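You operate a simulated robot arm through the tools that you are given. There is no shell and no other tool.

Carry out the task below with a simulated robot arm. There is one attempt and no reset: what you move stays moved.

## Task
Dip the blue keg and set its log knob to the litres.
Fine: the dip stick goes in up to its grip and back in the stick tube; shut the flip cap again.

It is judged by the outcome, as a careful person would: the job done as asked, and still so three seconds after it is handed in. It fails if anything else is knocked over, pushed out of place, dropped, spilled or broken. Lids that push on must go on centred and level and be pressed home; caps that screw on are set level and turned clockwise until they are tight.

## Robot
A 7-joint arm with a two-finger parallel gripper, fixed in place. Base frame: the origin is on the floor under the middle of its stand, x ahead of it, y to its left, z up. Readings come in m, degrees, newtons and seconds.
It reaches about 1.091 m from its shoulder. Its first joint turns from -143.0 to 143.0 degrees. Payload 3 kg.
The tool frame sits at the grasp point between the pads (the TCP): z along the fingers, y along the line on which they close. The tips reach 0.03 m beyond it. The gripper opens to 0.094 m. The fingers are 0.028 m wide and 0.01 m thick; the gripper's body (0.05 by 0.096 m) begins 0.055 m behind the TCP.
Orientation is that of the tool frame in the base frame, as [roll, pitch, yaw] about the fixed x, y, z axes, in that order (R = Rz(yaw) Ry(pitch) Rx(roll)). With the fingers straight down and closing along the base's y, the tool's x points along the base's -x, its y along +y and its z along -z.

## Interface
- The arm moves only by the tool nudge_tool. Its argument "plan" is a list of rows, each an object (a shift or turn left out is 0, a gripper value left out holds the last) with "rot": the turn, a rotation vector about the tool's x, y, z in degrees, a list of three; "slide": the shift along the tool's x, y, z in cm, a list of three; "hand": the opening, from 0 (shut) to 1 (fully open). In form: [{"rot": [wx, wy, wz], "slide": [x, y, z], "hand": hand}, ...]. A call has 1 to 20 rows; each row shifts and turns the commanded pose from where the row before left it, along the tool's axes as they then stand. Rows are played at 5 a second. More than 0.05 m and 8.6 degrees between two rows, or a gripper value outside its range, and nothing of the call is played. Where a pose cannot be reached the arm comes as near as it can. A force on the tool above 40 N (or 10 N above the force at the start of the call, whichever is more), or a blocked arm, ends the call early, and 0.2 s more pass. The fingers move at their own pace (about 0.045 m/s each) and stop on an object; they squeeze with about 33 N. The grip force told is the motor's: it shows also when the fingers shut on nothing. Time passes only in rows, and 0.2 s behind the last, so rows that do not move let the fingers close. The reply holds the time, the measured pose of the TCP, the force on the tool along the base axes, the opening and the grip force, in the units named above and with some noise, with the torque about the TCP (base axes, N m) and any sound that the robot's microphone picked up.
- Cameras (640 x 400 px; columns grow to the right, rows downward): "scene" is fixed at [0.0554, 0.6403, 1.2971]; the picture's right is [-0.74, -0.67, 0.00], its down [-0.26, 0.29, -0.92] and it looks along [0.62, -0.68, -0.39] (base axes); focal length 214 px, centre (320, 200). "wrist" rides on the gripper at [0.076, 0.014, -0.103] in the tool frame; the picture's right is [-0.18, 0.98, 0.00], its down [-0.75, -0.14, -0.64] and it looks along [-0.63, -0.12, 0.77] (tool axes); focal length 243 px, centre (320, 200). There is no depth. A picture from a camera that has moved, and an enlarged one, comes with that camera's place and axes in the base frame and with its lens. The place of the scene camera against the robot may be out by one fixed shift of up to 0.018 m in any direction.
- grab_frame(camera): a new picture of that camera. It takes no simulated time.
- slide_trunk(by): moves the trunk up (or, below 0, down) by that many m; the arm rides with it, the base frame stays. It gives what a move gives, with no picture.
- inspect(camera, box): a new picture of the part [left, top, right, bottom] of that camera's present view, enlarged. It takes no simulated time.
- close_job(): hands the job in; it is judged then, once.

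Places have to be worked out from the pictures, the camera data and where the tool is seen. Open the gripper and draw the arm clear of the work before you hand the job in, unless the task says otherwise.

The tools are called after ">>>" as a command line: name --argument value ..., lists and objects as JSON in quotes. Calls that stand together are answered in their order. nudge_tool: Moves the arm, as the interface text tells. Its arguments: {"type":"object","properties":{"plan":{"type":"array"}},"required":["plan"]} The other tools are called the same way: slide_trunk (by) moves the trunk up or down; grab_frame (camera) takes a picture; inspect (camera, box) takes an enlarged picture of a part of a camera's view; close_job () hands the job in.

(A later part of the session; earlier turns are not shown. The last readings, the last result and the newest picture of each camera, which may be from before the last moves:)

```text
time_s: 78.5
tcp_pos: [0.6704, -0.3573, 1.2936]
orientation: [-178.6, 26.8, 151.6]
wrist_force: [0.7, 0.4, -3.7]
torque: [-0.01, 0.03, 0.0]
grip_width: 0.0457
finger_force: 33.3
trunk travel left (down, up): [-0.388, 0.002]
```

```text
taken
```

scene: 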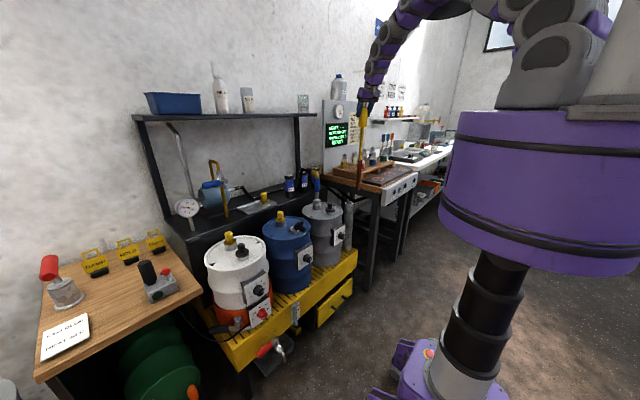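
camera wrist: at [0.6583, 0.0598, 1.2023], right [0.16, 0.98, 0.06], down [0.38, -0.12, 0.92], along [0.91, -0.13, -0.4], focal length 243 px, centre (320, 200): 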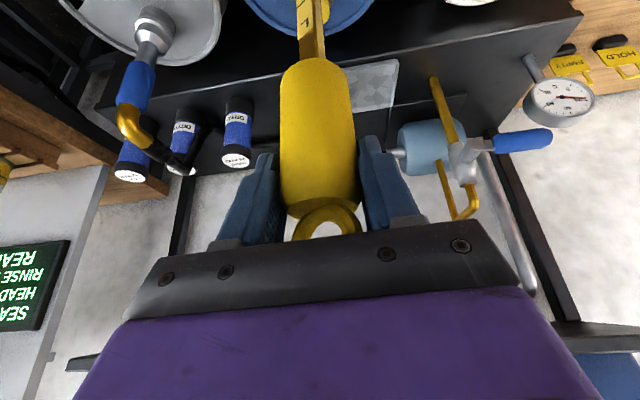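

Good. Now forward to the point above the tube's mouth.

>>> nudge_tool --plan '[{"slide": [-2.165, -0.05, 1.095]}, {"slide": [-2.165, -0.05, 1.095]}, {"slide": [-2.165, -0.05, 1.095]}, {"slide": [-2.165, -0.05, 1.095]}, {}, {}]'

>>> inspect --camera "scene" --box '[335, 170, 365, 215]'

>>> inspect --camera "wrist" --box '[240, 0, 400, 60]'

>>> inspect --camera "scene" --box '[335, 120, 375, 170]'

```text
time_s: 79.9
tcp_pos: [0.7549, -0.4034, 1.2931]
orientation: [-178.6, 26.8, 151.8]
wrist_force: [0.3, -0.8, -2.5]
torque: [0.01, 0.02, -0.01]
grip_width: 0.0459
finger_force: 33.1
trunk travel left (down, up): [-0.388, 0.002]
```

```text
8.89 times, centred on (350, 192) of scene
camera zoom: at [0.0554, 0.6403, 1.2971], right [-0.74, -0.67, 0.0], down [-0.26, 0.29, -0.92], along [0.62, -0.68, -0.39], focal length 1906 px, centre (53, 267)
```

zoom: 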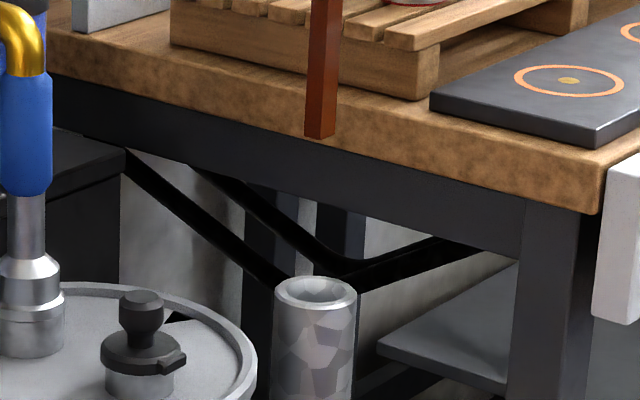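

```text
4.00 times, centred on (320, 30) of wrist
camera zoom: at [0.6625, -0.3347, 1.3499], right [0.62, 0.78, 0.06], down [0.28, -0.29, 0.92], along [0.73, -0.55, -0.4], focal length 970 px, centre (320, 880)
```

zoom: 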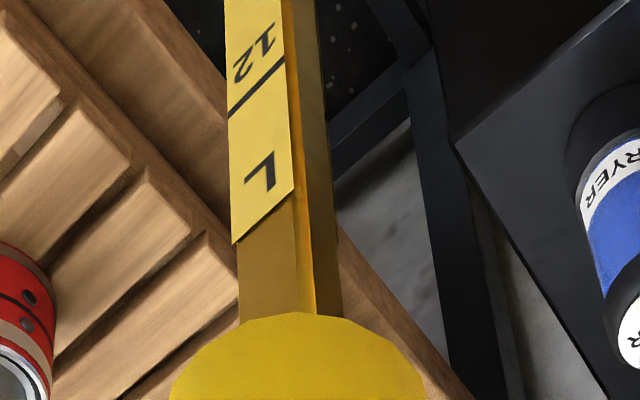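

```text
8.00 times, centred on (355, 145) of scene
camera zoom: at [0.0554, 0.6403, 1.2971], right [-0.74, -0.67, 0.0], down [-0.26, 0.29, -0.92], along [0.62, -0.68, -0.39], focal length 1716 px, centre (40, 640)
```

zoom: 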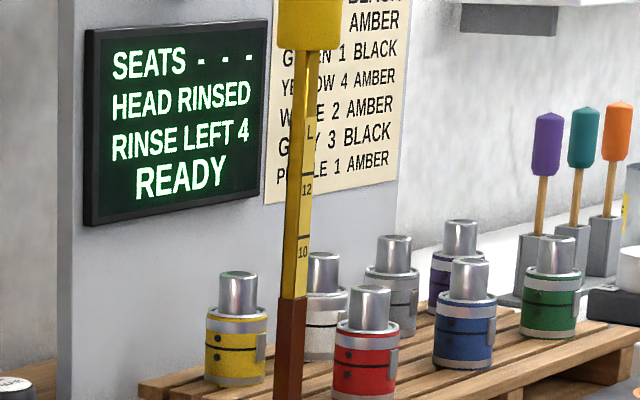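

The tip is roughly above the tube (the scale still shows the same 8 L line). I'll make a 2–3 mm correction and lower 10 cm to check at close range.

>>> nudge_tool --plan '[{"slide": [0.18, -0.19, -0.09]}, {"slide": [0.9, 0.044, 1.785]}, {"slide": [0.9, 0.044, 1.785]}, {"slide": [0.9, 0.044, 1.785]}, {"slide": [0.9, 0.044, 1.785]}, {"slide": [0.9, 0.044, 1.785]}, {}]'

>>> inspect --camera "scene" --box '[338, 188, 362, 214]'

```text
time_s: 81.5
tcp_pos: [0.7502, -0.4064, 1.193]
orientation: [-178.7, 26.7, 151.6]
wrist_force: [0.1, 0.4, -2.9]
torque: [0.01, -0.02, 0.01]
grip_width: 0.0458
finger_force: 32.7
trunk travel left (down, up): [-0.388, 0.002]
```

```text
15.38 times, centred on (350, 201) of scene
camera zoom: at [0.0554, 0.6403, 1.2971], right [-0.74, -0.67, 0.0], down [-0.26, 0.29, -0.92], along [0.62, -0.68, -0.39], focal length 3300 px, centre (-142, 185)
```

zoom: 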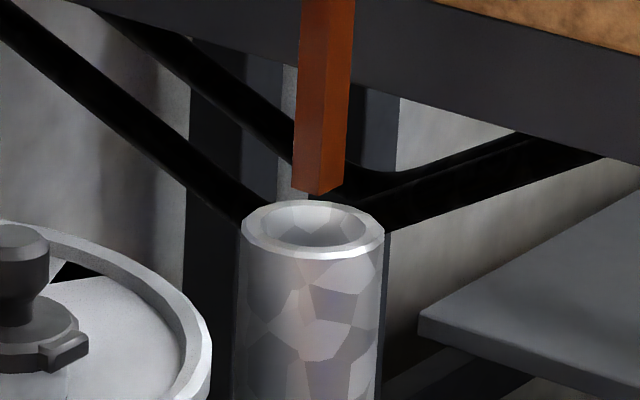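

Laterally aligned within 1–2 mm. I'll lower 3 cm in small steps and check whether the tip disappears behind the near rim.

>>> nudge_tool --plan '[{"slide": [0.451, 0.022, 0.892]}, {"slide": [0.361, 0.017, 0.714]}, {"slide": [0.361, 0.017, 0.714]}, {}]'

>>> inspect --camera "scene" --box '[338, 188, 362, 214]'

```text
time_s: 82.5
tcp_pos: [0.7499, -0.4068, 1.1662]
orientation: [-178.6, 26.8, 151.8]
wrist_force: [-0.6, 0.1, -3.3]
torque: [0.0, -0.01, -0.03]
grip_width: 0.0458
finger_force: 33.2
trunk travel left (down, up): [-0.388, 0.002]
```

```text
15.38 times, centred on (350, 201) of scene
camera zoom: at [0.0554, 0.6403, 1.2971], right [-0.74, -0.67, 0.0], down [-0.26, 0.29, -0.92], along [0.62, -0.68, -0.39], focal length 3300 px, centre (-142, 185)
```

zoom: 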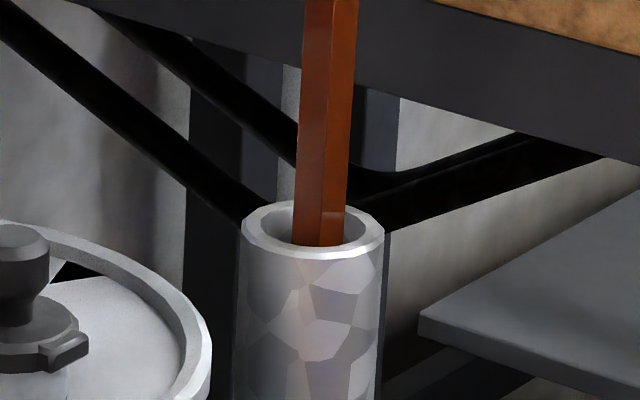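

The tip is inside the bore with no contact force. Lowering by the trunk in stages.

>>> slide_trunk --by -0.06

>>> inspect --camera "scene" --box '[338, 188, 362, 214]'

```text
time_s: 83.5
tcp_pos: [0.7503, -0.4073, 1.1066]
orientation: [-178.6, 26.8, 151.6]
wrist_force: [0.7, 0.4, -2.9]
torque: [-0.03, 0.0, 0.02]
grip_width: 0.0457
finger_force: 33.3
trunk travel left (down, up): [-0.328, 0.062]
```

```text
15.38 times, centred on (350, 201) of scene
camera zoom: at [0.0554, 0.6403, 1.2971], right [-0.74, -0.67, 0.0], down [-0.26, 0.29, -0.92], along [0.62, -0.68, -0.39], focal length 3300 px, centre (-142, 185)
```

zoom: 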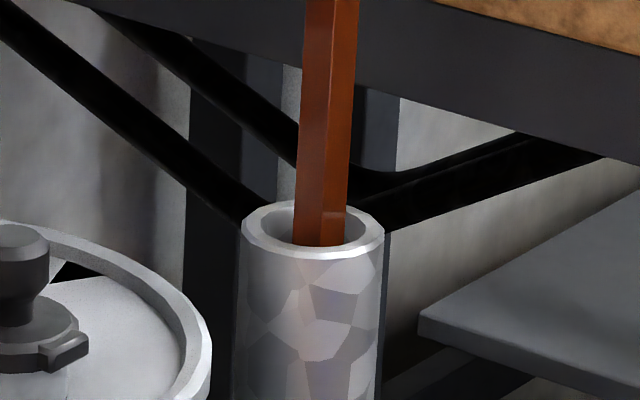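

>>> slide_trunk --by -0.14

>>> inspect --camera "scene" --box '[325, 160, 375, 220]'

>>> grab_frame --camera "wrist"

```text
time_s: 85.2
tcp_pos: [0.7499, -0.4059, 0.9666]
orientation: [-178.6, 26.8, 151.6]
wrist_force: [0.1, 0.9, -3.5]
torque: [-0.01, -0.02, 0.0]
grip_width: 0.0458
finger_force: 32.8
trunk travel left (down, up): [-0.188, 0.202]
```

```text
6.67 times, centred on (350, 190) of scene
camera zoom: at [0.0554, 0.6403, 1.2971], right [-0.74, -0.67, 0.0], down [-0.26, 0.29, -0.92], along [0.62, -0.68, -0.39], focal length 1430 px, centre (120, 267)
```

zoom: 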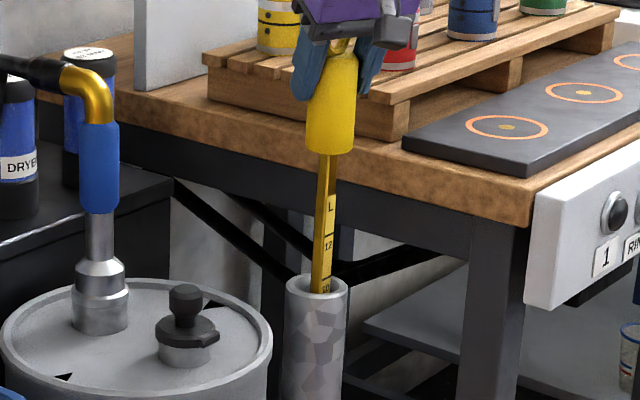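

```text
taken
camera wrist: at [0.6569, -0.3375, 1.0244], right [0.62, 0.78, 0.06], down [0.28, -0.29, 0.92], along [0.73, -0.55, -0.4], focal length 243 px, centre (320, 200)
```

wrist: 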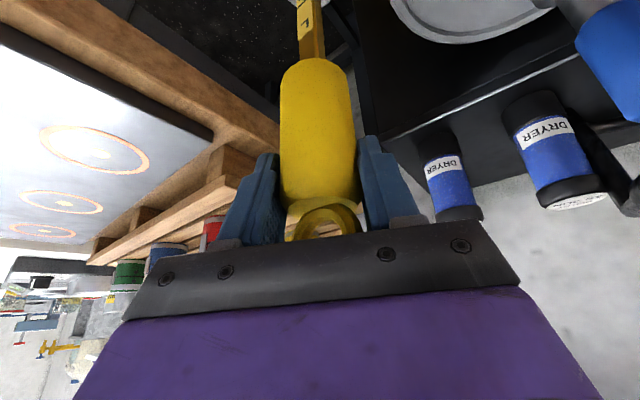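

About 14 cm remain. Taking 12 cm with the trunk.

>>> slide_trunk --by -0.115

>>> inspect --camera "scene" --box '[332, 175, 368, 215]'

>>> inspect --camera "wrist" --box '[240, 0, 400, 100]'

```text
time_s: 86.7
tcp_pos: [0.7501, -0.4062, 0.8519]
orientation: [-178.6, 26.8, 151.7]
wrist_force: [-0.2, 0.7, -3.0]
torque: [0.01, 0.01, -0.01]
grip_width: 0.0456
finger_force: 32.9
trunk travel left (down, up): [-0.073, 0.317]
```

```text
10.00 times, centred on (350, 195) of scene
camera zoom: at [0.0554, 0.6403, 1.2971], right [-0.74, -0.67, 0.0], down [-0.26, 0.29, -0.92], along [0.62, -0.68, -0.39], focal length 2145 px, centre (20, 250)
```

zoom: 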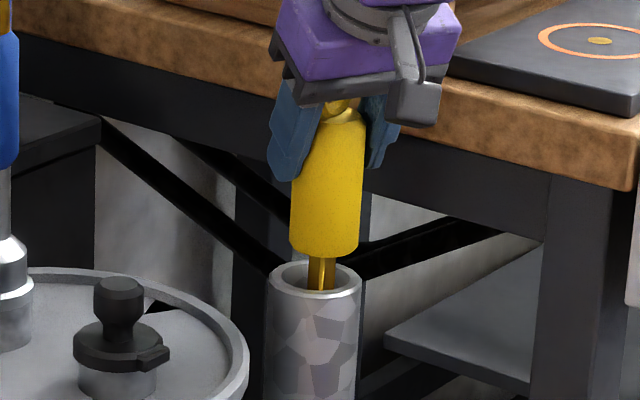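

```text
4.00 times, centred on (320, 50) of wrist
camera zoom: at [0.6568, -0.3374, 0.9094], right [0.62, 0.78, 0.06], down [0.28, -0.29, 0.92], along [0.73, -0.55, -0.4], focal length 970 px, centre (320, 800)
```

zoom: 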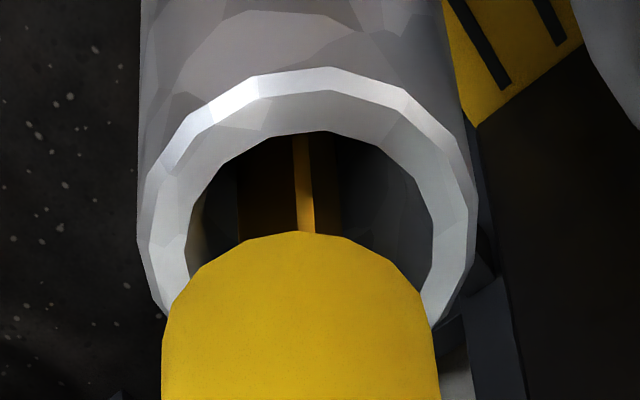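

The wrist camera sees right into the bore: the bar is free but about 3–4 mm off centre. I'll shift by that and lower 2 cm.

>>> nudge_tool --plan '[{"slide": [0.17, 0.36, -0.1]}, {"slide": [0.293, 0.014, 0.58]}, {"slide": [0.293, 0.014, 0.58]}, {"slide": [0.293, 0.014, 0.58]}, {}]'

>>> inspect --camera "scene" --box '[335, 185, 365, 215]'

>>> inspect --camera "wrist" --box '[240, 0, 400, 100]'

```text
time_s: 87.8
tcp_pos: [0.75, -0.4034, 0.8345]
orientation: [-178.6, 26.8, 151.7]
wrist_force: [-0.1, -0.2, -3.4]
torque: [0.0, 0.02, 0.03]
grip_width: 0.0455
finger_force: 32.9
trunk travel left (down, up): [-0.073, 0.317]
```

```text
13.33 times, centred on (350, 200) of scene
camera zoom: at [0.0554, 0.6403, 1.2971], right [-0.74, -0.67, 0.0], down [-0.26, 0.29, -0.92], along [0.62, -0.68, -0.39], focal length 2860 px, centre (-80, 200)
```

zoom: 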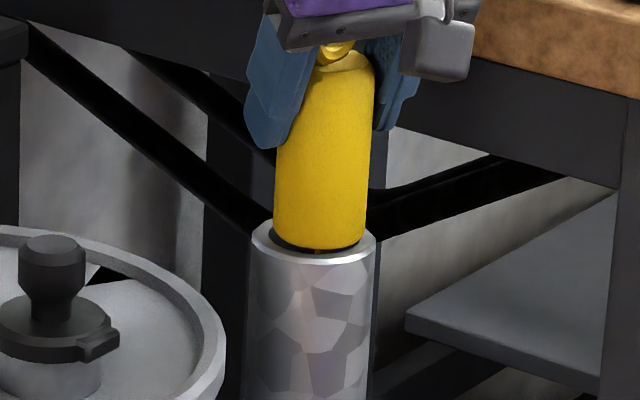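

```text
4.00 times, centred on (320, 50) of wrist
camera zoom: at [0.6567, -0.3343, 0.8905], right [0.62, 0.78, 0.06], down [0.28, -0.29, 0.92], along [0.73, -0.55, -0.4], focal length 970 px, centre (320, 800)
```

zoom: 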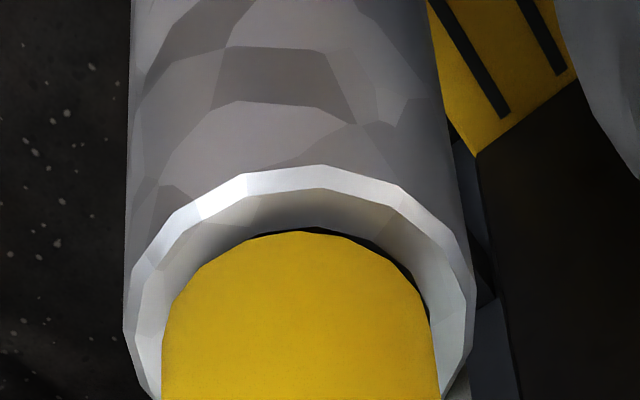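

The grip is concentric with the rim from the wrist's view and a few mm above it. Lowering in small steps until it rests on the rim.

>>> nudge_tool --plan '[{"slide": [0.09, 0.004, 0.178]}, {"slide": [0.09, 0.004, 0.178]}, {"slide": [0.045, 0.002, 0.09]}, {}]'

>>> inspect --camera "scene" --box '[338, 192, 360, 212]'

```text
time_s: 88.8
tcp_pos: [0.7493, -0.4026, 0.8304]
orientation: [-178.6, 27.2, 151.6]
wrist_force: [1.8, -1.7, 20.8]
torque: [-0.3, 0.22, 0.04]
grip_width: 0.0456
finger_force: 32.9
trunk travel left (down, up): [-0.073, 0.317]
```

```text
16.00 times, centred on (349, 202) of scene
camera zoom: at [0.0554, 0.6403, 1.2971], right [-0.74, -0.67, 0.0], down [-0.26, 0.29, -0.92], along [0.62, -0.68, -0.39], focal length 3432 px, centre (-144, 168)
```

zoom: 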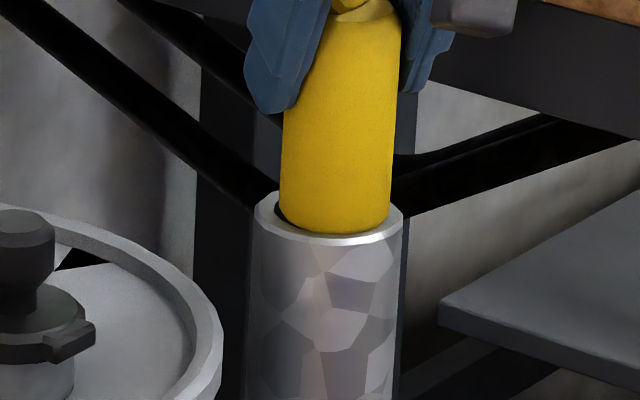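

Contact at a level about 1.5 cm higher than the stick originally sat, so the grip belongs slightly inside the mouth and is catching on one side. I'll back up a few mm and look at the centring from both cameras.

>>> nudge_tool --plan '[{"slide": [-0.135, -0.007, -0.268]}, {"slide": [-0.135, -0.007, -0.268]}, {}]'

>>> inspect --camera "scene" --box '[338, 192, 360, 212]'

>>> inspect --camera "wrist" --box '[260, 30, 380, 105]'

```text
time_s: 89.7
tcp_pos: [0.7482, -0.4015, 0.8327]
orientation: [-178.6, 26.6, 151.7]
wrist_force: [1.2, -0.2, -2.5]
torque: [0.01, 0.03, -0.03]
grip_width: 0.0457
finger_force: 32.9
trunk travel left (down, up): [-0.073, 0.317]
```

```text
16.00 times, centred on (349, 202) of scene
camera zoom: at [0.0554, 0.6403, 1.2971], right [-0.74, -0.67, 0.0], down [-0.26, 0.29, -0.92], along [0.62, -0.68, -0.39], focal length 3432 px, centre (-144, 168)
```

zoom: 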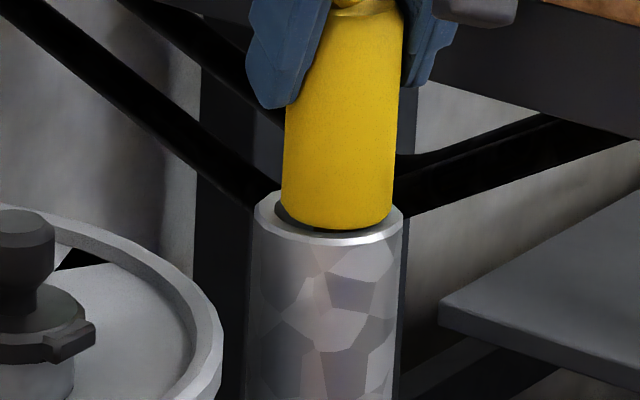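

```text
5.33 times, centred on (320, 68) of wrist
camera zoom: at [0.6557, -0.3335, 0.8904], right [0.62, 0.78, 0.06], down [0.28, -0.29, 0.91], along [0.73, -0.55, -0.4], focal length 1294 px, centre (320, 907)
```

zoom: 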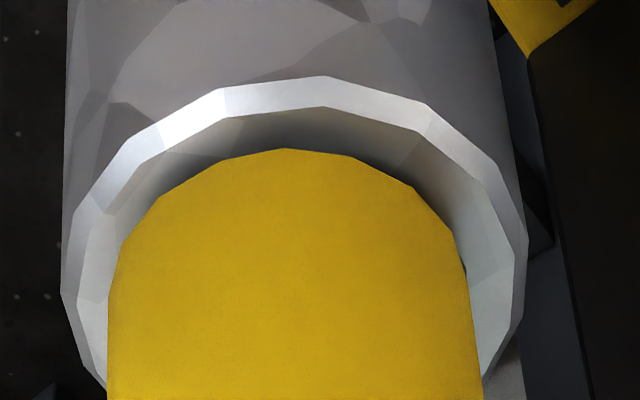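

The mouth is a funnel and the grip touches its (-x,-y) side (contact torque and scene view agree). I'll shift about 3 mm toward (+x,+y) and lower again in 2 mm steps.

>>> nudge_tool --plan '[{"slide": [-0.12, 0.29, 0.055]}, {"slide": [0.09, 0.004, 0.178]}, {"slide": [0.09, 0.004, 0.178]}, {"slide": [0.09, 0.004, 0.178]}, {}]'

>>> inspect --camera "scene" --box '[338, 192, 360, 212]'

>>> inspect --camera "wrist" --box '[260, 30, 380, 105]'

```text
time_s: 90.8
tcp_pos: [0.7533, -0.3999, 0.8295]
orientation: [-178.6, 27.1, 151.7]
wrist_force: [2.9, 1.5, 12.9]
torque: [0.24, 0.03, -0.06]
grip_width: 0.0457
finger_force: 33.6
trunk travel left (down, up): [-0.073, 0.317]
```

```text
16.00 times, centred on (349, 202) of scene
camera zoom: at [0.0554, 0.6403, 1.2971], right [-0.74, -0.67, 0.0], down [-0.26, 0.29, -0.92], along [0.62, -0.68, -0.39], focal length 3432 px, centre (-144, 168)
```

zoom: 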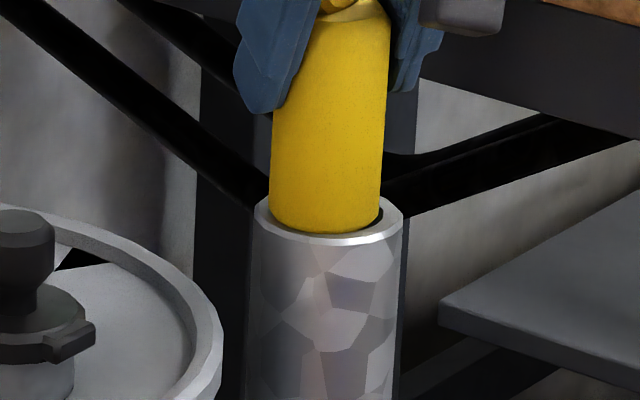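

```text
5.33 times, centred on (320, 68) of wrist
camera zoom: at [0.6595, -0.3311, 0.8871], right [0.62, 0.78, 0.06], down [0.27, -0.29, 0.92], along [0.74, -0.55, -0.39], focal length 1294 px, centre (320, 907)
```

zoom: 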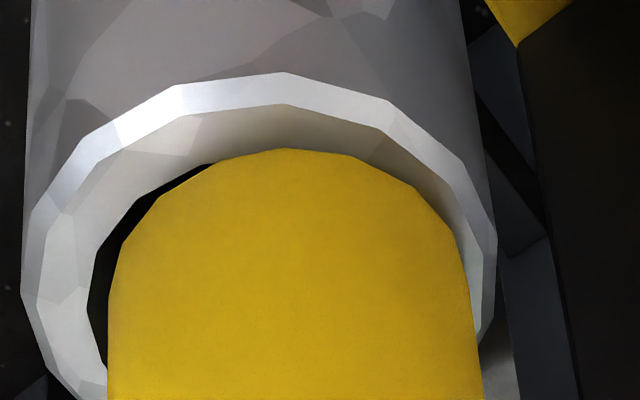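

Now the grip contacts the near (inward) wall of the funnel and is about 3.5 mm too far in +y of the tool. I'll unload, shift outward 5 mm and back sideways 3 mm, and lower again.

>>> nudge_tool --plan '[{"slide": [-0.135, -0.007, -0.268]}, {"slide": [-0.44, -0.33, 0.23]}, {}, {"slide": [0.135, 0.007, 0.268]}, {}]'

>>> inspect --camera "scene" --box '[338, 192, 360, 212]'

>>> inspect --camera "wrist" --box '[260, 30, 380, 105]'

```text
time_s: 92.0
tcp_pos: [0.7546, -0.4058, 0.8291]
orientation: [-178.4, 27.0, 151.7]
wrist_force: [-8.7, 4.8, 4.8]
torque: [0.19, 0.6, -0.1]
grip_width: 0.0456
finger_force: 32.8
trunk travel left (down, up): [-0.073, 0.317]
```

```text
16.00 times, centred on (349, 202) of scene
camera zoom: at [0.0554, 0.6403, 1.2971], right [-0.74, -0.67, 0.0], down [-0.26, 0.29, -0.92], along [0.62, -0.68, -0.39], focal length 3432 px, centre (-144, 168)
```

zoom: 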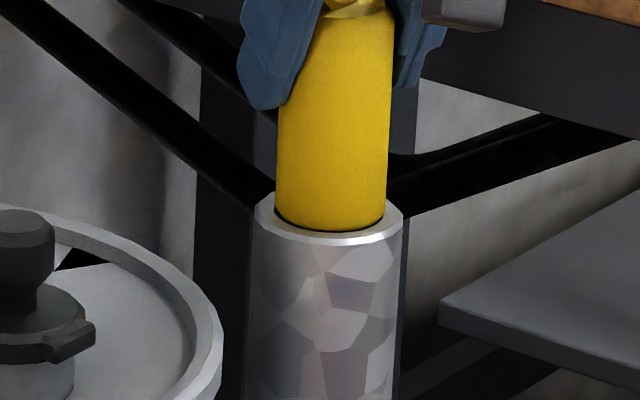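

```text
5.33 times, centred on (320, 68) of wrist
camera zoom: at [0.6624, -0.3371, 0.8862], right [0.62, 0.78, 0.06], down [0.27, -0.29, 0.92], along [0.73, -0.55, -0.39], focal length 1294 px, centre (320, 907)
```

zoom: 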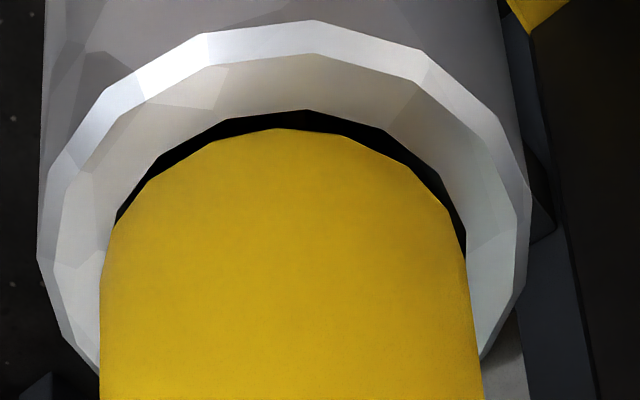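

Very close now: the gap shows on the near side only, and the side force says about 1.5 mm too far out. Shifting in by that and lowering.

>>> nudge_tool --plan '[{"slide": [0.14, 0, -0.07]}, {}, {"slide": [0.09, 0.004, 0.178]}, {"slide": [0.09, 0.004, 0.178]}, {}]'

>>> inspect --camera "wrist" --box '[260, 30, 380, 105]'

>>> inspect --camera "scene" --box '[338, 192, 360, 212]'

```text
time_s: 93.2
tcp_pos: [0.7543, -0.4044, 0.8264]
orientation: [-178.6, 27.3, 151.7]
wrist_force: [9.8, -3.0, 26.2]
torque: [-0.15, -0.54, -0.19]
grip_width: 0.0457
finger_force: 32.8
trunk travel left (down, up): [-0.073, 0.317]
```

```text
5.33 times, centred on (320, 68) of wrist
camera zoom: at [0.6614, -0.3361, 0.8846], right [0.62, 0.78, 0.06], down [0.27, -0.29, 0.92], along [0.74, -0.55, -0.39], focal length 1294 px, centre (320, 907)
```

zoom: 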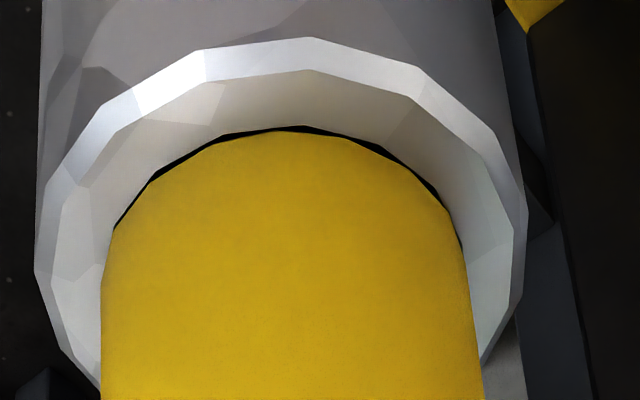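

```text
16.00 times, centred on (349, 202) of scene
camera zoom: at [0.0554, 0.6403, 1.2971], right [-0.74, -0.67, 0.0], down [-0.26, 0.29, -0.92], along [0.62, -0.68, -0.39], focal length 3432 px, centre (-144, 168)
```

zoom: 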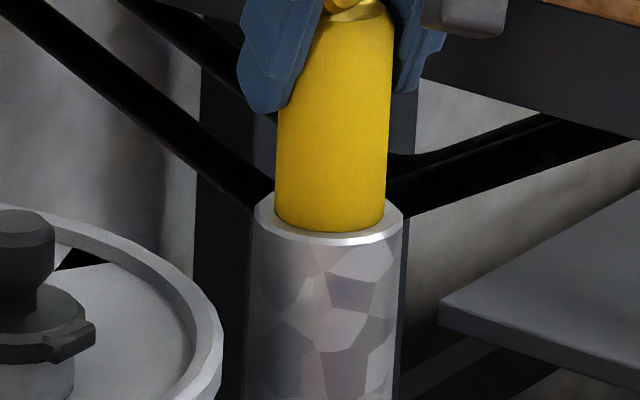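

The grip now sits evenly in the funnel with a firm, mostly vertical contact. I'll compare with the original picture of the seated stick using the same view.

>>> inspect --camera "scene" --box '[335, 180, 365, 210]'

```text
13.33 times, centred on (350, 195) of scene
camera zoom: at [0.0554, 0.6403, 1.2971], right [-0.74, -0.67, 0.0], down [-0.26, 0.29, -0.92], along [0.62, -0.68, -0.39], focal length 2860 px, centre (-80, 267)
```

zoom: 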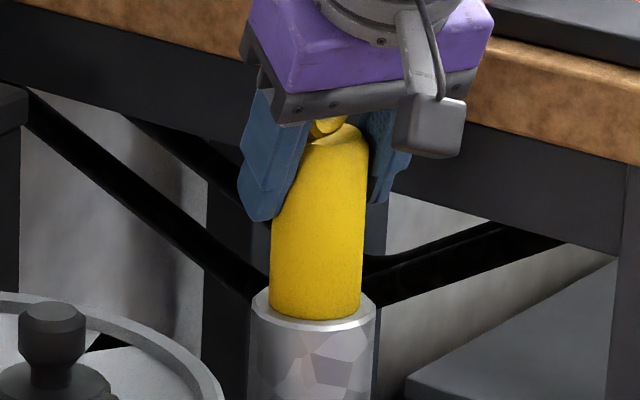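

The shoulder and base of the grip are at the same pixels as at the start, so the stick is home. Releasing and rising straight up.

>>> nudge_tool --plan '[{"hand": 0.55}, {"hand": 0.7}, {"hand": 0.85}, {"hand": 1.0}, {}]'

>>> inspect --camera "scene" --box '[335, 180, 365, 210]'

>>> grab_frame --camera "wrist"

```text
time_s: 94.5
tcp_pos: [0.7543, -0.4047, 0.8245]
orientation: [-178.6, 26.8, 151.7]
wrist_force: [-1.9, 2.6, 12.3]
torque: [0.08, -0.08, 0.04]
grip_width: 0.0941
finger_force: 0.0
trunk travel left (down, up): [-0.073, 0.317]
```

```text
13.33 times, centred on (350, 195) of scene
camera zoom: at [0.0554, 0.6403, 1.2971], right [-0.74, -0.67, 0.0], down [-0.26, 0.29, -0.92], along [0.62, -0.68, -0.39], focal length 2860 px, centre (-80, 267)
```

zoom: 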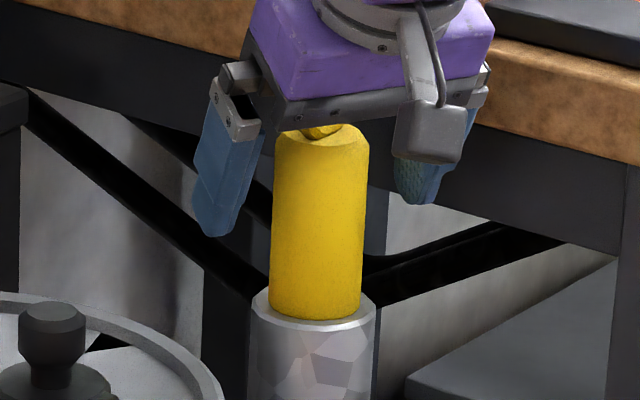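

```text
taken
camera wrist: at [0.6603, -0.3356, 0.8819], right [0.62, 0.78, 0.06], down [0.28, -0.29, 0.92], along [0.73, -0.55, -0.4], focal length 243 px, centre (320, 200)
```

wrist: 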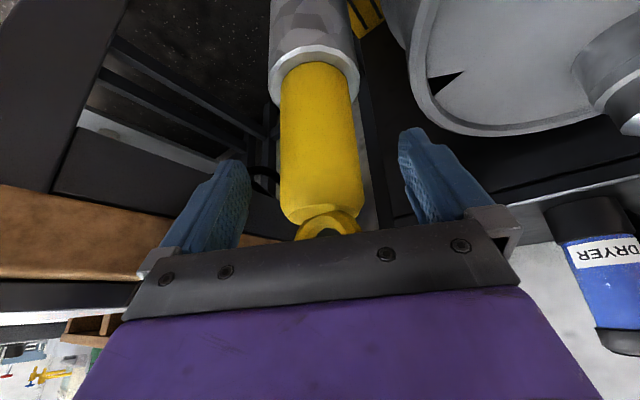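

The palm is resting lightly on the ring (12 N), which also confirms the stick is pressed home. Rising straight up now.

>>> nudge_tool --plan '[{"slide": [-0.45, -0.02, -0.89]}, {"slide": [-0.9, -0.044, -1.785]}, {"slide": [-1.35, -0.066, -2.68]}, {"slide": [-1.35, -0.066, -2.68]}, {"slide": [-1.35, -0.066, -2.68]}, {}]'

>>> inspect --camera "scene" --box '[325, 160, 375, 220]'

>>> grab_frame --camera "wrist"

```text
time_s: 95.8
tcp_pos: [0.7544, -0.4049, 0.9439]
orientation: [-178.6, 26.8, 151.7]
wrist_force: [-0.2, 0.0, -0.5]
torque: [0.0, 0.02, -0.02]
grip_width: 0.0938
finger_force: 0.1
trunk travel left (down, up): [-0.073, 0.317]
```

```text
6.67 times, centred on (350, 190) of scene
camera zoom: at [0.0554, 0.6403, 1.2971], right [-0.74, -0.67, 0.0], down [-0.26, 0.29, -0.92], along [0.62, -0.68, -0.39], focal length 1430 px, centre (120, 267)
```

zoom: 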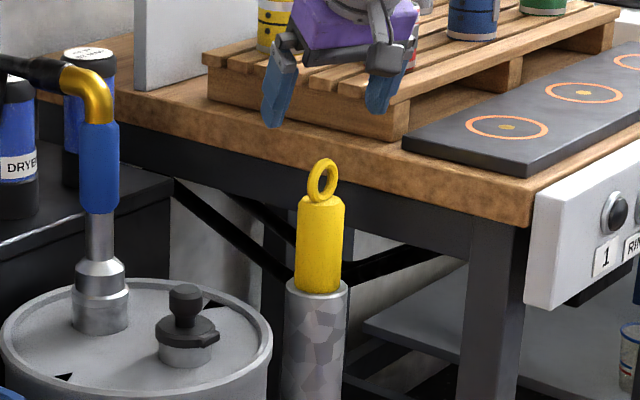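

```text
taken
camera wrist: at [0.661, -0.3364, 1.0016], right [0.62, 0.78, 0.06], down [0.28, -0.29, 0.92], along [0.73, -0.55, -0.4], focal length 243 px, centre (320, 200)
```

wrist: 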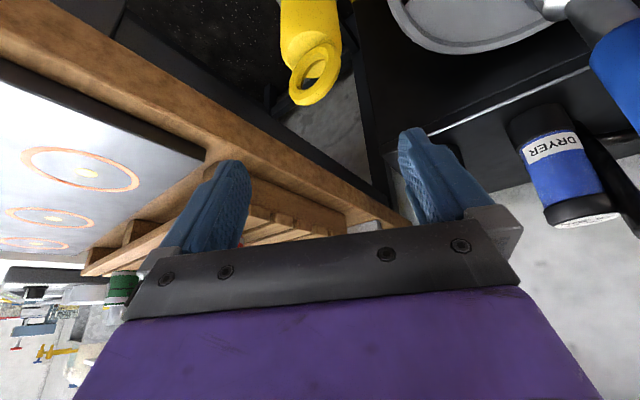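

The stick stands in its tube just as at the start. Next I'll go back to the blue keg to shut the flip cap: retreat, swing and turn the tool back to face straight ahead, staying in front of the kegs.

>>> nudge_tool --plan '[{"slide": [2.68, 0, -1.35]}, {"slide": [2.68, 0, -1.35]}, {"slide": [2.68, 0, -1.35]}, {"slide": [2.68, 0, -1.35], "hand": 0.5}, {"rot": [-2.19, -0.11, -4.33], "slide": [0, 2.7, 0], "hand": 0.0}, {"rot": [-2.19, -0.11, -4.33], "slide": [0, 2.7, 0]}, {"rot": [-2.19, -0.11, -4.33], "slide": [0, 2.7, 0]}, {"rot": [-2.19, -0.11, -4.33], "slide": [0, 2.7, 0]}, {"rot": [-2.19, -0.11, -4.33], "slide": [0, 2.7, 0]}, {"rot": [-2.19, -0.11, -4.33], "slide": [0, 2.7, 0]}, {}]'

```text
time_s: 98.2
tcp_pos: [0.694, -0.1928, 0.9402]
orientation: [-178.6, 26.9, -179.2]
wrist_force: [0.3, 0.4, -0.5]
torque: [0.01, -0.05, 0.02]
grip_width: 0.0002
finger_force: 32.9
trunk travel left (down, up): [-0.073, 0.317]
```

Moving along to in front of the blue keg, then levelling the tool to point straight down (and undoing the small straightening rotation).

>>> nudge_tool --plan '[{"slide": [0.73, 2.99, -0.59]}, {"slide": [0.73, 2.99, -0.59]}, {"slide": [0.73, 2.99, -0.59]}, {"slide": [0.73, 2.99, -0.59]}, {"slide": [0.73, 2.99, -0.59]}, {"slide": [0.73, 2.99, -0.59]}, {"slide": [0.73, 2.99, -0.59]}, {"slide": [0.73, 2.99, -0.59]}, {"rot": [-1.47, 0, 0.74]}, {"rot": [0, 6.7, 0]}, {"rot": [0, 6.7, 0]}, {"rot": [0, 6.7, 0]}, {"rot": [0, 6.7, 0]}, {}]'

>>> grab_frame --camera "wrist"

>>> inspect --camera "scene" --box '[260, 180, 340, 260]'

```text
time_s: 101.2
tcp_pos: [0.6202, 0.0476, 0.9507]
orientation: [179.6, 0.0, -179.8]
wrist_force: [0.4, 0.2, -0.3]
torque: [0.03, 0.01, -0.01]
grip_width: 0.0
finger_force: 32.8
trunk travel left (down, up): [-0.073, 0.317]
```

```text
taken
camera wrist: at [0.5437, 0.0608, 1.0535], right [0.18, 0.98, 0.01], down [0.75, -0.14, 0.64], along [0.63, -0.11, -0.77], focal length 243 px, centre (320, 200)
```

wrist: 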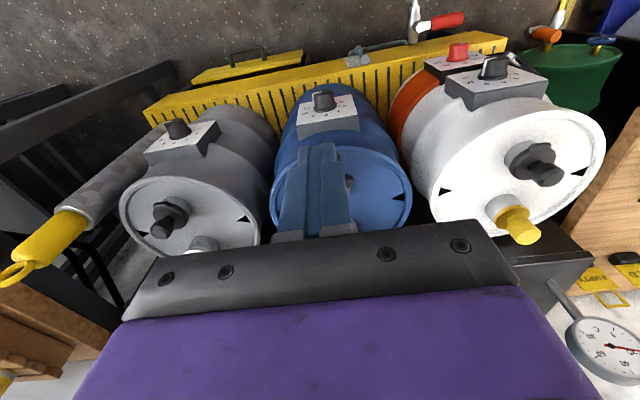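

```text
5.00 times, centred on (300, 220) of scene
camera zoom: at [0.0554, 0.6403, 1.2971], right [-0.74, -0.67, 0.0], down [-0.26, 0.29, -0.92], along [0.62, -0.68, -0.39], focal length 1072 px, centre (420, 100)
```

zoom: 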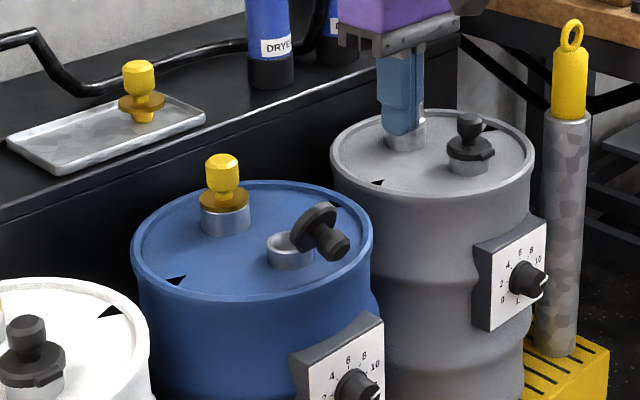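

The cap still leans open at its stop. I'll lower the closed fingers in front of its knob, tips around z 0.778, ready to push it over toward +x.

>>> nudge_tool --plan '[{"slide": [-1.2, -0.1, 3.0]}, {"slide": [-1.2, 0, 3.5]}, {"slide": [-1.1, 0, 3.5]}, {"slide": [0, 0, 2.5]}, {"slide": [0, 0, 1.75]}, {}]'

>>> inspect --camera "scene" --box '[275, 195, 325, 245]'

>>> grab_frame --camera "wrist"

```text
time_s: 102.7
tcp_pos: [0.6549, 0.0486, 0.8084]
orientation: [179.7, -0.1, -179.8]
wrist_force: [0.0, -0.1, -1.0]
torque: [0.0, -0.03, -0.01]
grip_width: 0.0003
finger_force: 33.4
trunk travel left (down, up): [-0.073, 0.317]
```

```text
8.00 times, centred on (300, 220) of scene
camera zoom: at [0.0554, 0.6403, 1.2971], right [-0.74, -0.67, 0.0], down [-0.26, 0.29, -0.92], along [0.62, -0.68, -0.39], focal length 1716 px, centre (480, 40)
```

zoom: 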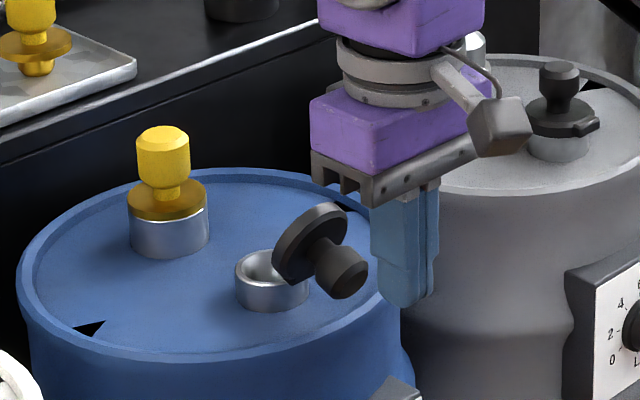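

```text
taken
camera wrist: at [0.5788, 0.0615, 0.912], right [0.18, 0.98, 0.01], down [0.75, -0.14, 0.64], along [0.63, -0.11, -0.77], focal length 243 px, centre (320, 200)
```

wrist: 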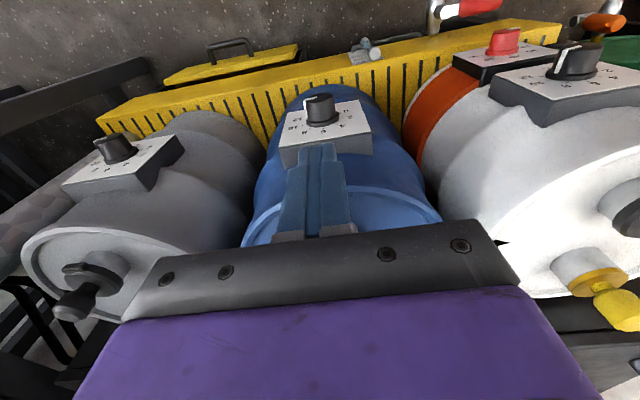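

Fingers are in front of the knob. Pushing +x in small steps.

>>> nudge_tool --plan '[{"slide": [-0.7, -0.05, 0]}, {"slide": [-0.7, -0.05, 0]}, {"slide": [-0.7, 0, 0]}, {"slide": [-0.7, 0, 0]}, {"slide": [-0.6, 0, 0]}, {}]'

>>> inspect --camera "scene" --box '[280, 205, 315, 240]'

```text
time_s: 104.0
tcp_pos: [0.6906, 0.0462, 0.8087]
orientation: [179.7, 0.2, -179.9]
wrist_force: [-0.1, -0.4, 0.9]
torque: [0.0, -0.02, 0.02]
grip_width: 0.0
finger_force: 33.1
trunk travel left (down, up): [-0.073, 0.317]
```

```text
11.43 times, centred on (298, 222) of scene
camera zoom: at [0.0554, 0.6403, 1.2971], right [-0.74, -0.67, 0.0], down [-0.26, 0.29, -0.92], along [0.62, -0.68, -0.39], focal length 2451 px, centre (577, -57)
```

zoom: 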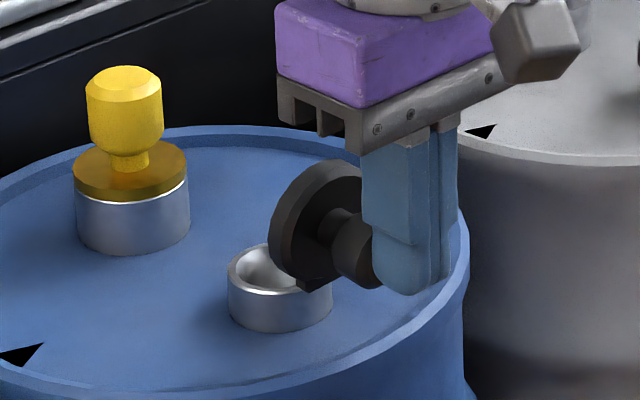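

The cap is turning with no noticeable force. Continuing +x 3 cm with a slight rise.

>>> nudge_tool --plan '[{"slide": [-0.6, 0, -0.1]}, {"slide": [-0.6, 0, -0.1]}, {"slide": [-0.6, 0, -0.2]}, {"slide": [-0.6, 0, -0.2]}, {"slide": [-0.6, 0, -0.2]}, {}]'

>>> inspect --camera "scene" --box '[280, 205, 315, 240]'

```text
time_s: 104.9
tcp_pos: [0.7027, 0.0464, 0.8148]
orientation: [179.7, -0.3, -179.9]
wrist_force: [-23.8, -0.4, 19.5]
torque: [-0.19, 0.44, 0.07]
grip_width: 0.0
finger_force: 32.7
trunk travel left (down, up): [-0.073, 0.317]
stopped in row 4: the force on the tool passed its limit at 47 N (the readings are from after the stop); the commanded pose is now the measured one
```

```text
11.43 times, centred on (298, 222) of scene
camera zoom: at [0.0554, 0.6403, 1.2971], right [-0.74, -0.67, 0.0], down [-0.26, 0.29, -0.92], along [0.62, -0.68, -0.39], focal length 2451 px, centre (577, -57)
```

zoom: 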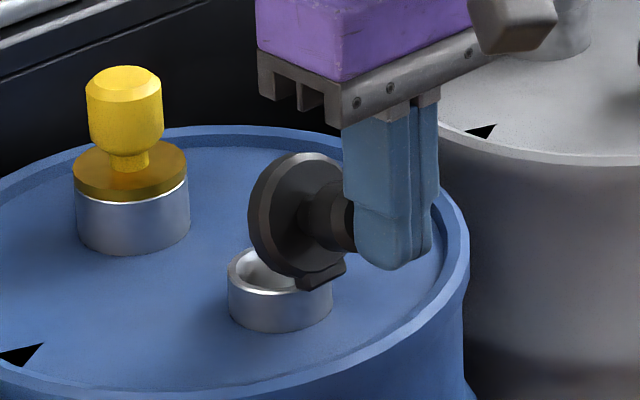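

The rounded fingertip was wedging on the knob's end. I'll back off, lower so the straight part of the finger's front face pushes instead, and push again.

>>> nudge_tool --plan '[{"slide": [1.2, 0, 0]}, {"slide": [0, 0, 1.0]}, {"slide": [0, 0, 0.6]}, {"slide": [-0.5, 0, 0]}, {"slide": [-0.5, 0, 0]}, {"slide": [-0.4, 0, 0]}, {}]'

>>> inspect --camera "scene" --box '[280, 205, 315, 240]'

```text
time_s: 106.5
tcp_pos: [0.7084, 0.0457, 0.7969]
orientation: [179.7, -0.1, -179.8]
wrist_force: [-0.7, -0.2, -0.9]
torque: [0.0, -0.03, -0.01]
grip_width: 0.0001
finger_force: 33.1
trunk travel left (down, up): [-0.073, 0.317]
```

```text
11.43 times, centred on (298, 222) of scene
camera zoom: at [0.0554, 0.6403, 1.2971], right [-0.74, -0.67, 0.0], down [-0.26, 0.29, -0.92], along [0.62, -0.68, -0.39], focal length 2451 px, centre (577, -57)
```

zoom: 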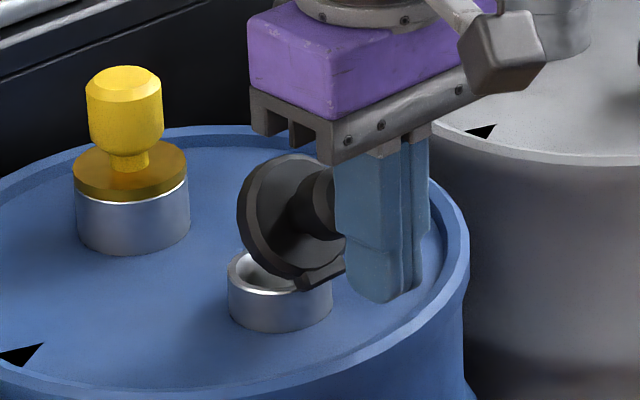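

Good contact now, almost no force. Continuing +x with a gentle rise.

>>> nudge_tool --plan '[{"slide": [-0.5, 0, -0.1]}, {"slide": [-0.5, 0, -0.2]}, {"slide": [-0.5, 0, -0.3]}, {}]'

>>> inspect --camera "scene" --box '[280, 205, 315, 240]'

```text
time_s: 107.5
tcp_pos: [0.7232, 0.0458, 0.8018]
orientation: [179.7, -0.2, -179.8]
wrist_force: [0.0, -0.8, -0.4]
torque: [0.0, 0.0, -0.01]
grip_width: 0.0
finger_force: 32.8
trunk travel left (down, up): [-0.073, 0.317]
```

```text
11.43 times, centred on (298, 222) of scene
camera zoom: at [0.0554, 0.6403, 1.2971], right [-0.74, -0.67, 0.0], down [-0.26, 0.29, -0.92], along [0.62, -0.68, -0.39], focal length 2451 px, centre (577, -57)
```

zoom: 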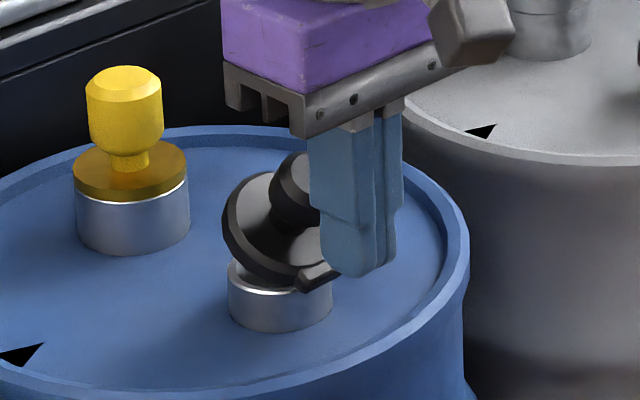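

The cap is down to about 40°. Pushing on about 2 cm, rising a bit more to clear the hinge block.

>>> nudge_tool --plan '[{"slide": [-0.5, 0, -0.4]}, {"slide": [-0.5, 0, -0.4]}, {"slide": [-0.5, 0, -0.3]}, {"slide": [-0.4, 0, -0.2]}, {}]'

>>> inspect --camera "scene" --box '[280, 205, 315, 240]'

```text
time_s: 108.7
tcp_pos: [0.7416, 0.0459, 0.8149]
orientation: [179.7, -0.2, -179.8]
wrist_force: [0.6, -0.7, 0.0]
torque: [0.0, 0.03, 0.0]
grip_width: 0.0
finger_force: 33.2
trunk travel left (down, up): [-0.073, 0.317]
```

```text
11.43 times, centred on (298, 222) of scene
camera zoom: at [0.0554, 0.6403, 1.2971], right [-0.74, -0.67, 0.0], down [-0.26, 0.29, -0.92], along [0.62, -0.68, -0.39], focal length 2451 px, centre (577, -57)
```

zoom: 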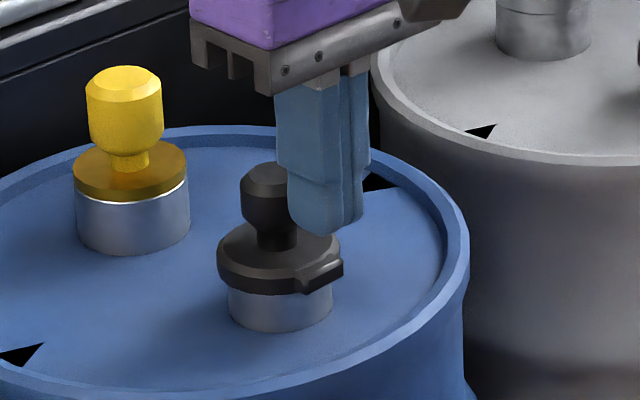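

The cap is essentially down on its collar. I'll rise, tilt slightly for reach, and come over the top of its knob to press it home.

>>> nudge_tool --plan '[{"slide": [0.8, 0, -1.0]}, {"slide": [0, 0, -3.0]}, {"slide": [0, 0, -3.0]}, {"rot": [0, -5, 0]}, {"rot": [0, -5, 0]}, {"slide": [-1.9, 0, 0.33]}, {"slide": [-1.9, 0, 0.33]}, {}]'

>>> inspect --camera "scene" --box '[275, 190, 320, 240]'

>>> grab_frame --camera "wrist"

```text
time_s: 110.5
tcp_pos: [0.7732, 0.0444, 0.8857]
orientation: [179.7, 9.9, -179.9]
wrist_force: [0.9, 0.5, -0.2]
torque: [0.02, 0.0, 0.04]
grip_width: 0.0
finger_force: 33.5
trunk travel left (down, up): [-0.073, 0.317]
```

```text
8.00 times, centred on (298, 215) of scene
camera zoom: at [0.0554, 0.6403, 1.2971], right [-0.74, -0.67, 0.0], down [-0.26, 0.29, -0.92], along [0.62, -0.68, -0.39], focal length 1716 px, centre (500, 80)
```

zoom: 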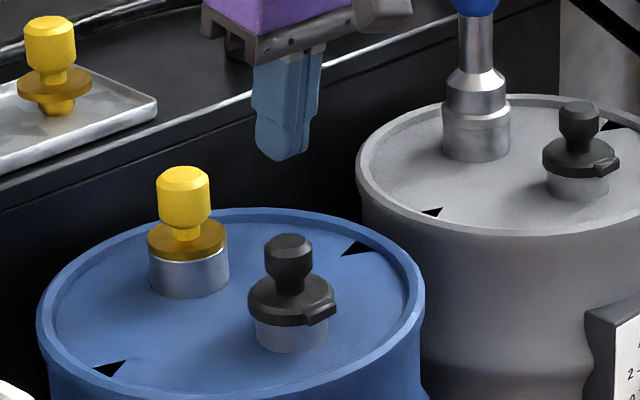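

```text
taken
camera wrist: at [0.6807, 0.0586, 0.9754], right [0.18, 0.98, 0.04], down [0.63, -0.14, 0.76], along [0.75, -0.11, -0.65], focal length 243 px, centre (320, 200)
```

wrist: 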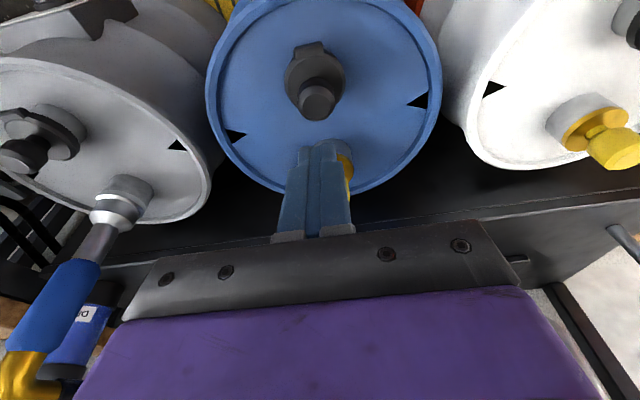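

The cap looks shut. I'll press on the knob's top from above to be sure it is home.

>>> nudge_tool --plan '[{"slide": [0.2, 0.2, 1.18]}, {"slide": [0.2, 0, 1.18]}, {"slide": [0.2, 0, 1.18]}, {"slide": [0.17, 0, 0.985]}, {}]'

>>> inspect --camera "scene" --box '[280, 205, 315, 240]'

```text
time_s: 111.7
tcp_pos: [0.7733, 0.0484, 0.84]
orientation: [179.8, 9.9, -179.9]
wrist_force: [-0.3, 0.0, -0.5]
torque: [0.02, 0.0, 0.01]
grip_width: 0.0001
finger_force: 33.2
trunk travel left (down, up): [-0.073, 0.317]
```

```text
11.43 times, centred on (298, 222) of scene
camera zoom: at [0.0554, 0.6403, 1.2971], right [-0.74, -0.67, 0.0], down [-0.26, 0.29, -0.92], along [0.62, -0.68, -0.39], focal length 2451 px, centre (577, -57)
```

zoom: 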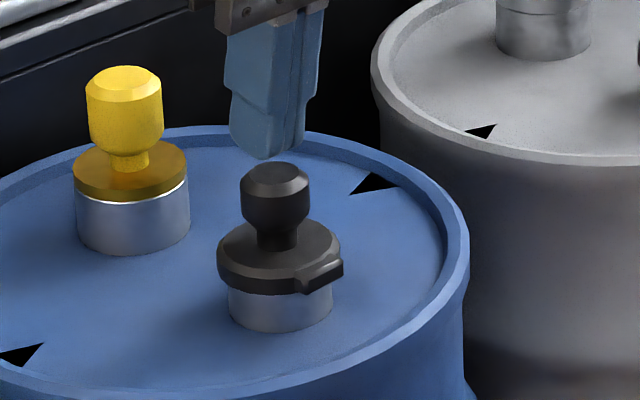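

Tip just above the knob. Pressing down in 2 mm steps.

>>> nudge_tool --plan '[{"slide": [0.034, -0.1, 0.197]}, {"slide": [0.034, 0, 0.197]}, {"slide": [0.034, 0, 0.197]}, {"slide": [0.034, 0, 0.197]}, {}]'

>>> inspect --camera "scene" --box '[280, 205, 315, 240]'

```text
time_s: 112.9
tcp_pos: [0.7735, 0.0474, 0.8307]
orientation: [179.7, 9.8, -179.9]
wrist_force: [0.4, 0.0, -0.1]
torque: [0.01, 0.01, 0.04]
grip_width: 0.0
finger_force: 33.1
trunk travel left (down, up): [-0.073, 0.317]
```

```text
11.43 times, centred on (298, 222) of scene
camera zoom: at [0.0554, 0.6403, 1.2971], right [-0.74, -0.67, 0.0], down [-0.26, 0.29, -0.92], along [0.62, -0.68, -0.39], focal length 2451 px, centre (577, -57)
```

zoom: 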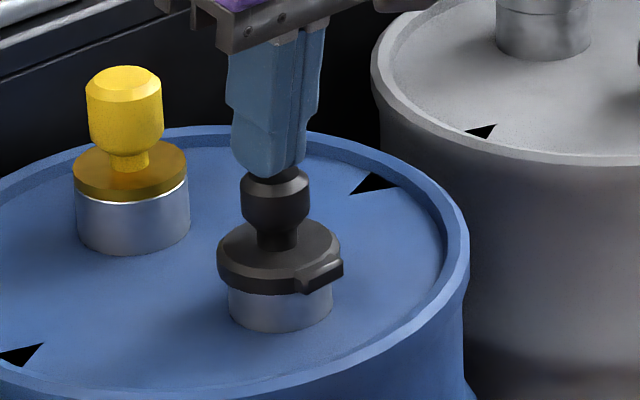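

>>> nudge_tool --plan '[{"slide": [0.026, 0, 0.148]}, {"slide": [0.026, 0, 0.148]}, {"slide": [0.026, 0, 0.148]}, {}]'

>>> inspect --camera "scene" --box '[285, 212, 310, 237]'

```text
time_s: 113.9
tcp_pos: [0.7734, 0.0474, 0.8285]
orientation: [179.7, 10.1, -179.7]
wrist_force: [0.5, 3.2, 22.2]
torque: [0.11, 0.12, -0.15]
grip_width: 0.0
finger_force: 32.7
trunk travel left (down, up): [-0.073, 0.317]
```

```text
16.00 times, centred on (298, 224) of scene
camera zoom: at [0.0554, 0.6403, 1.2971], right [-0.74, -0.67, 0.0], down [-0.26, 0.29, -0.92], along [0.62, -0.68, -0.39], focal length 3432 px, centre (680, -192)
```

zoom: 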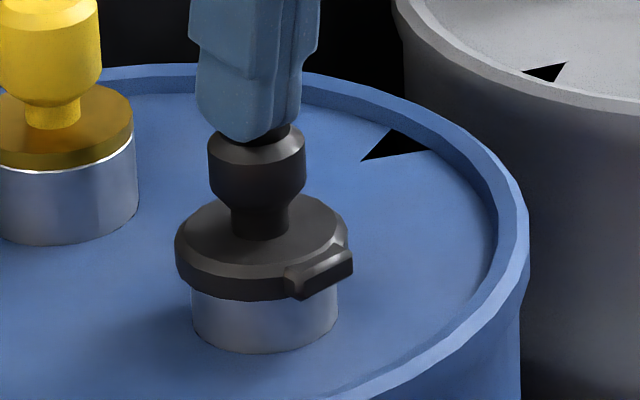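

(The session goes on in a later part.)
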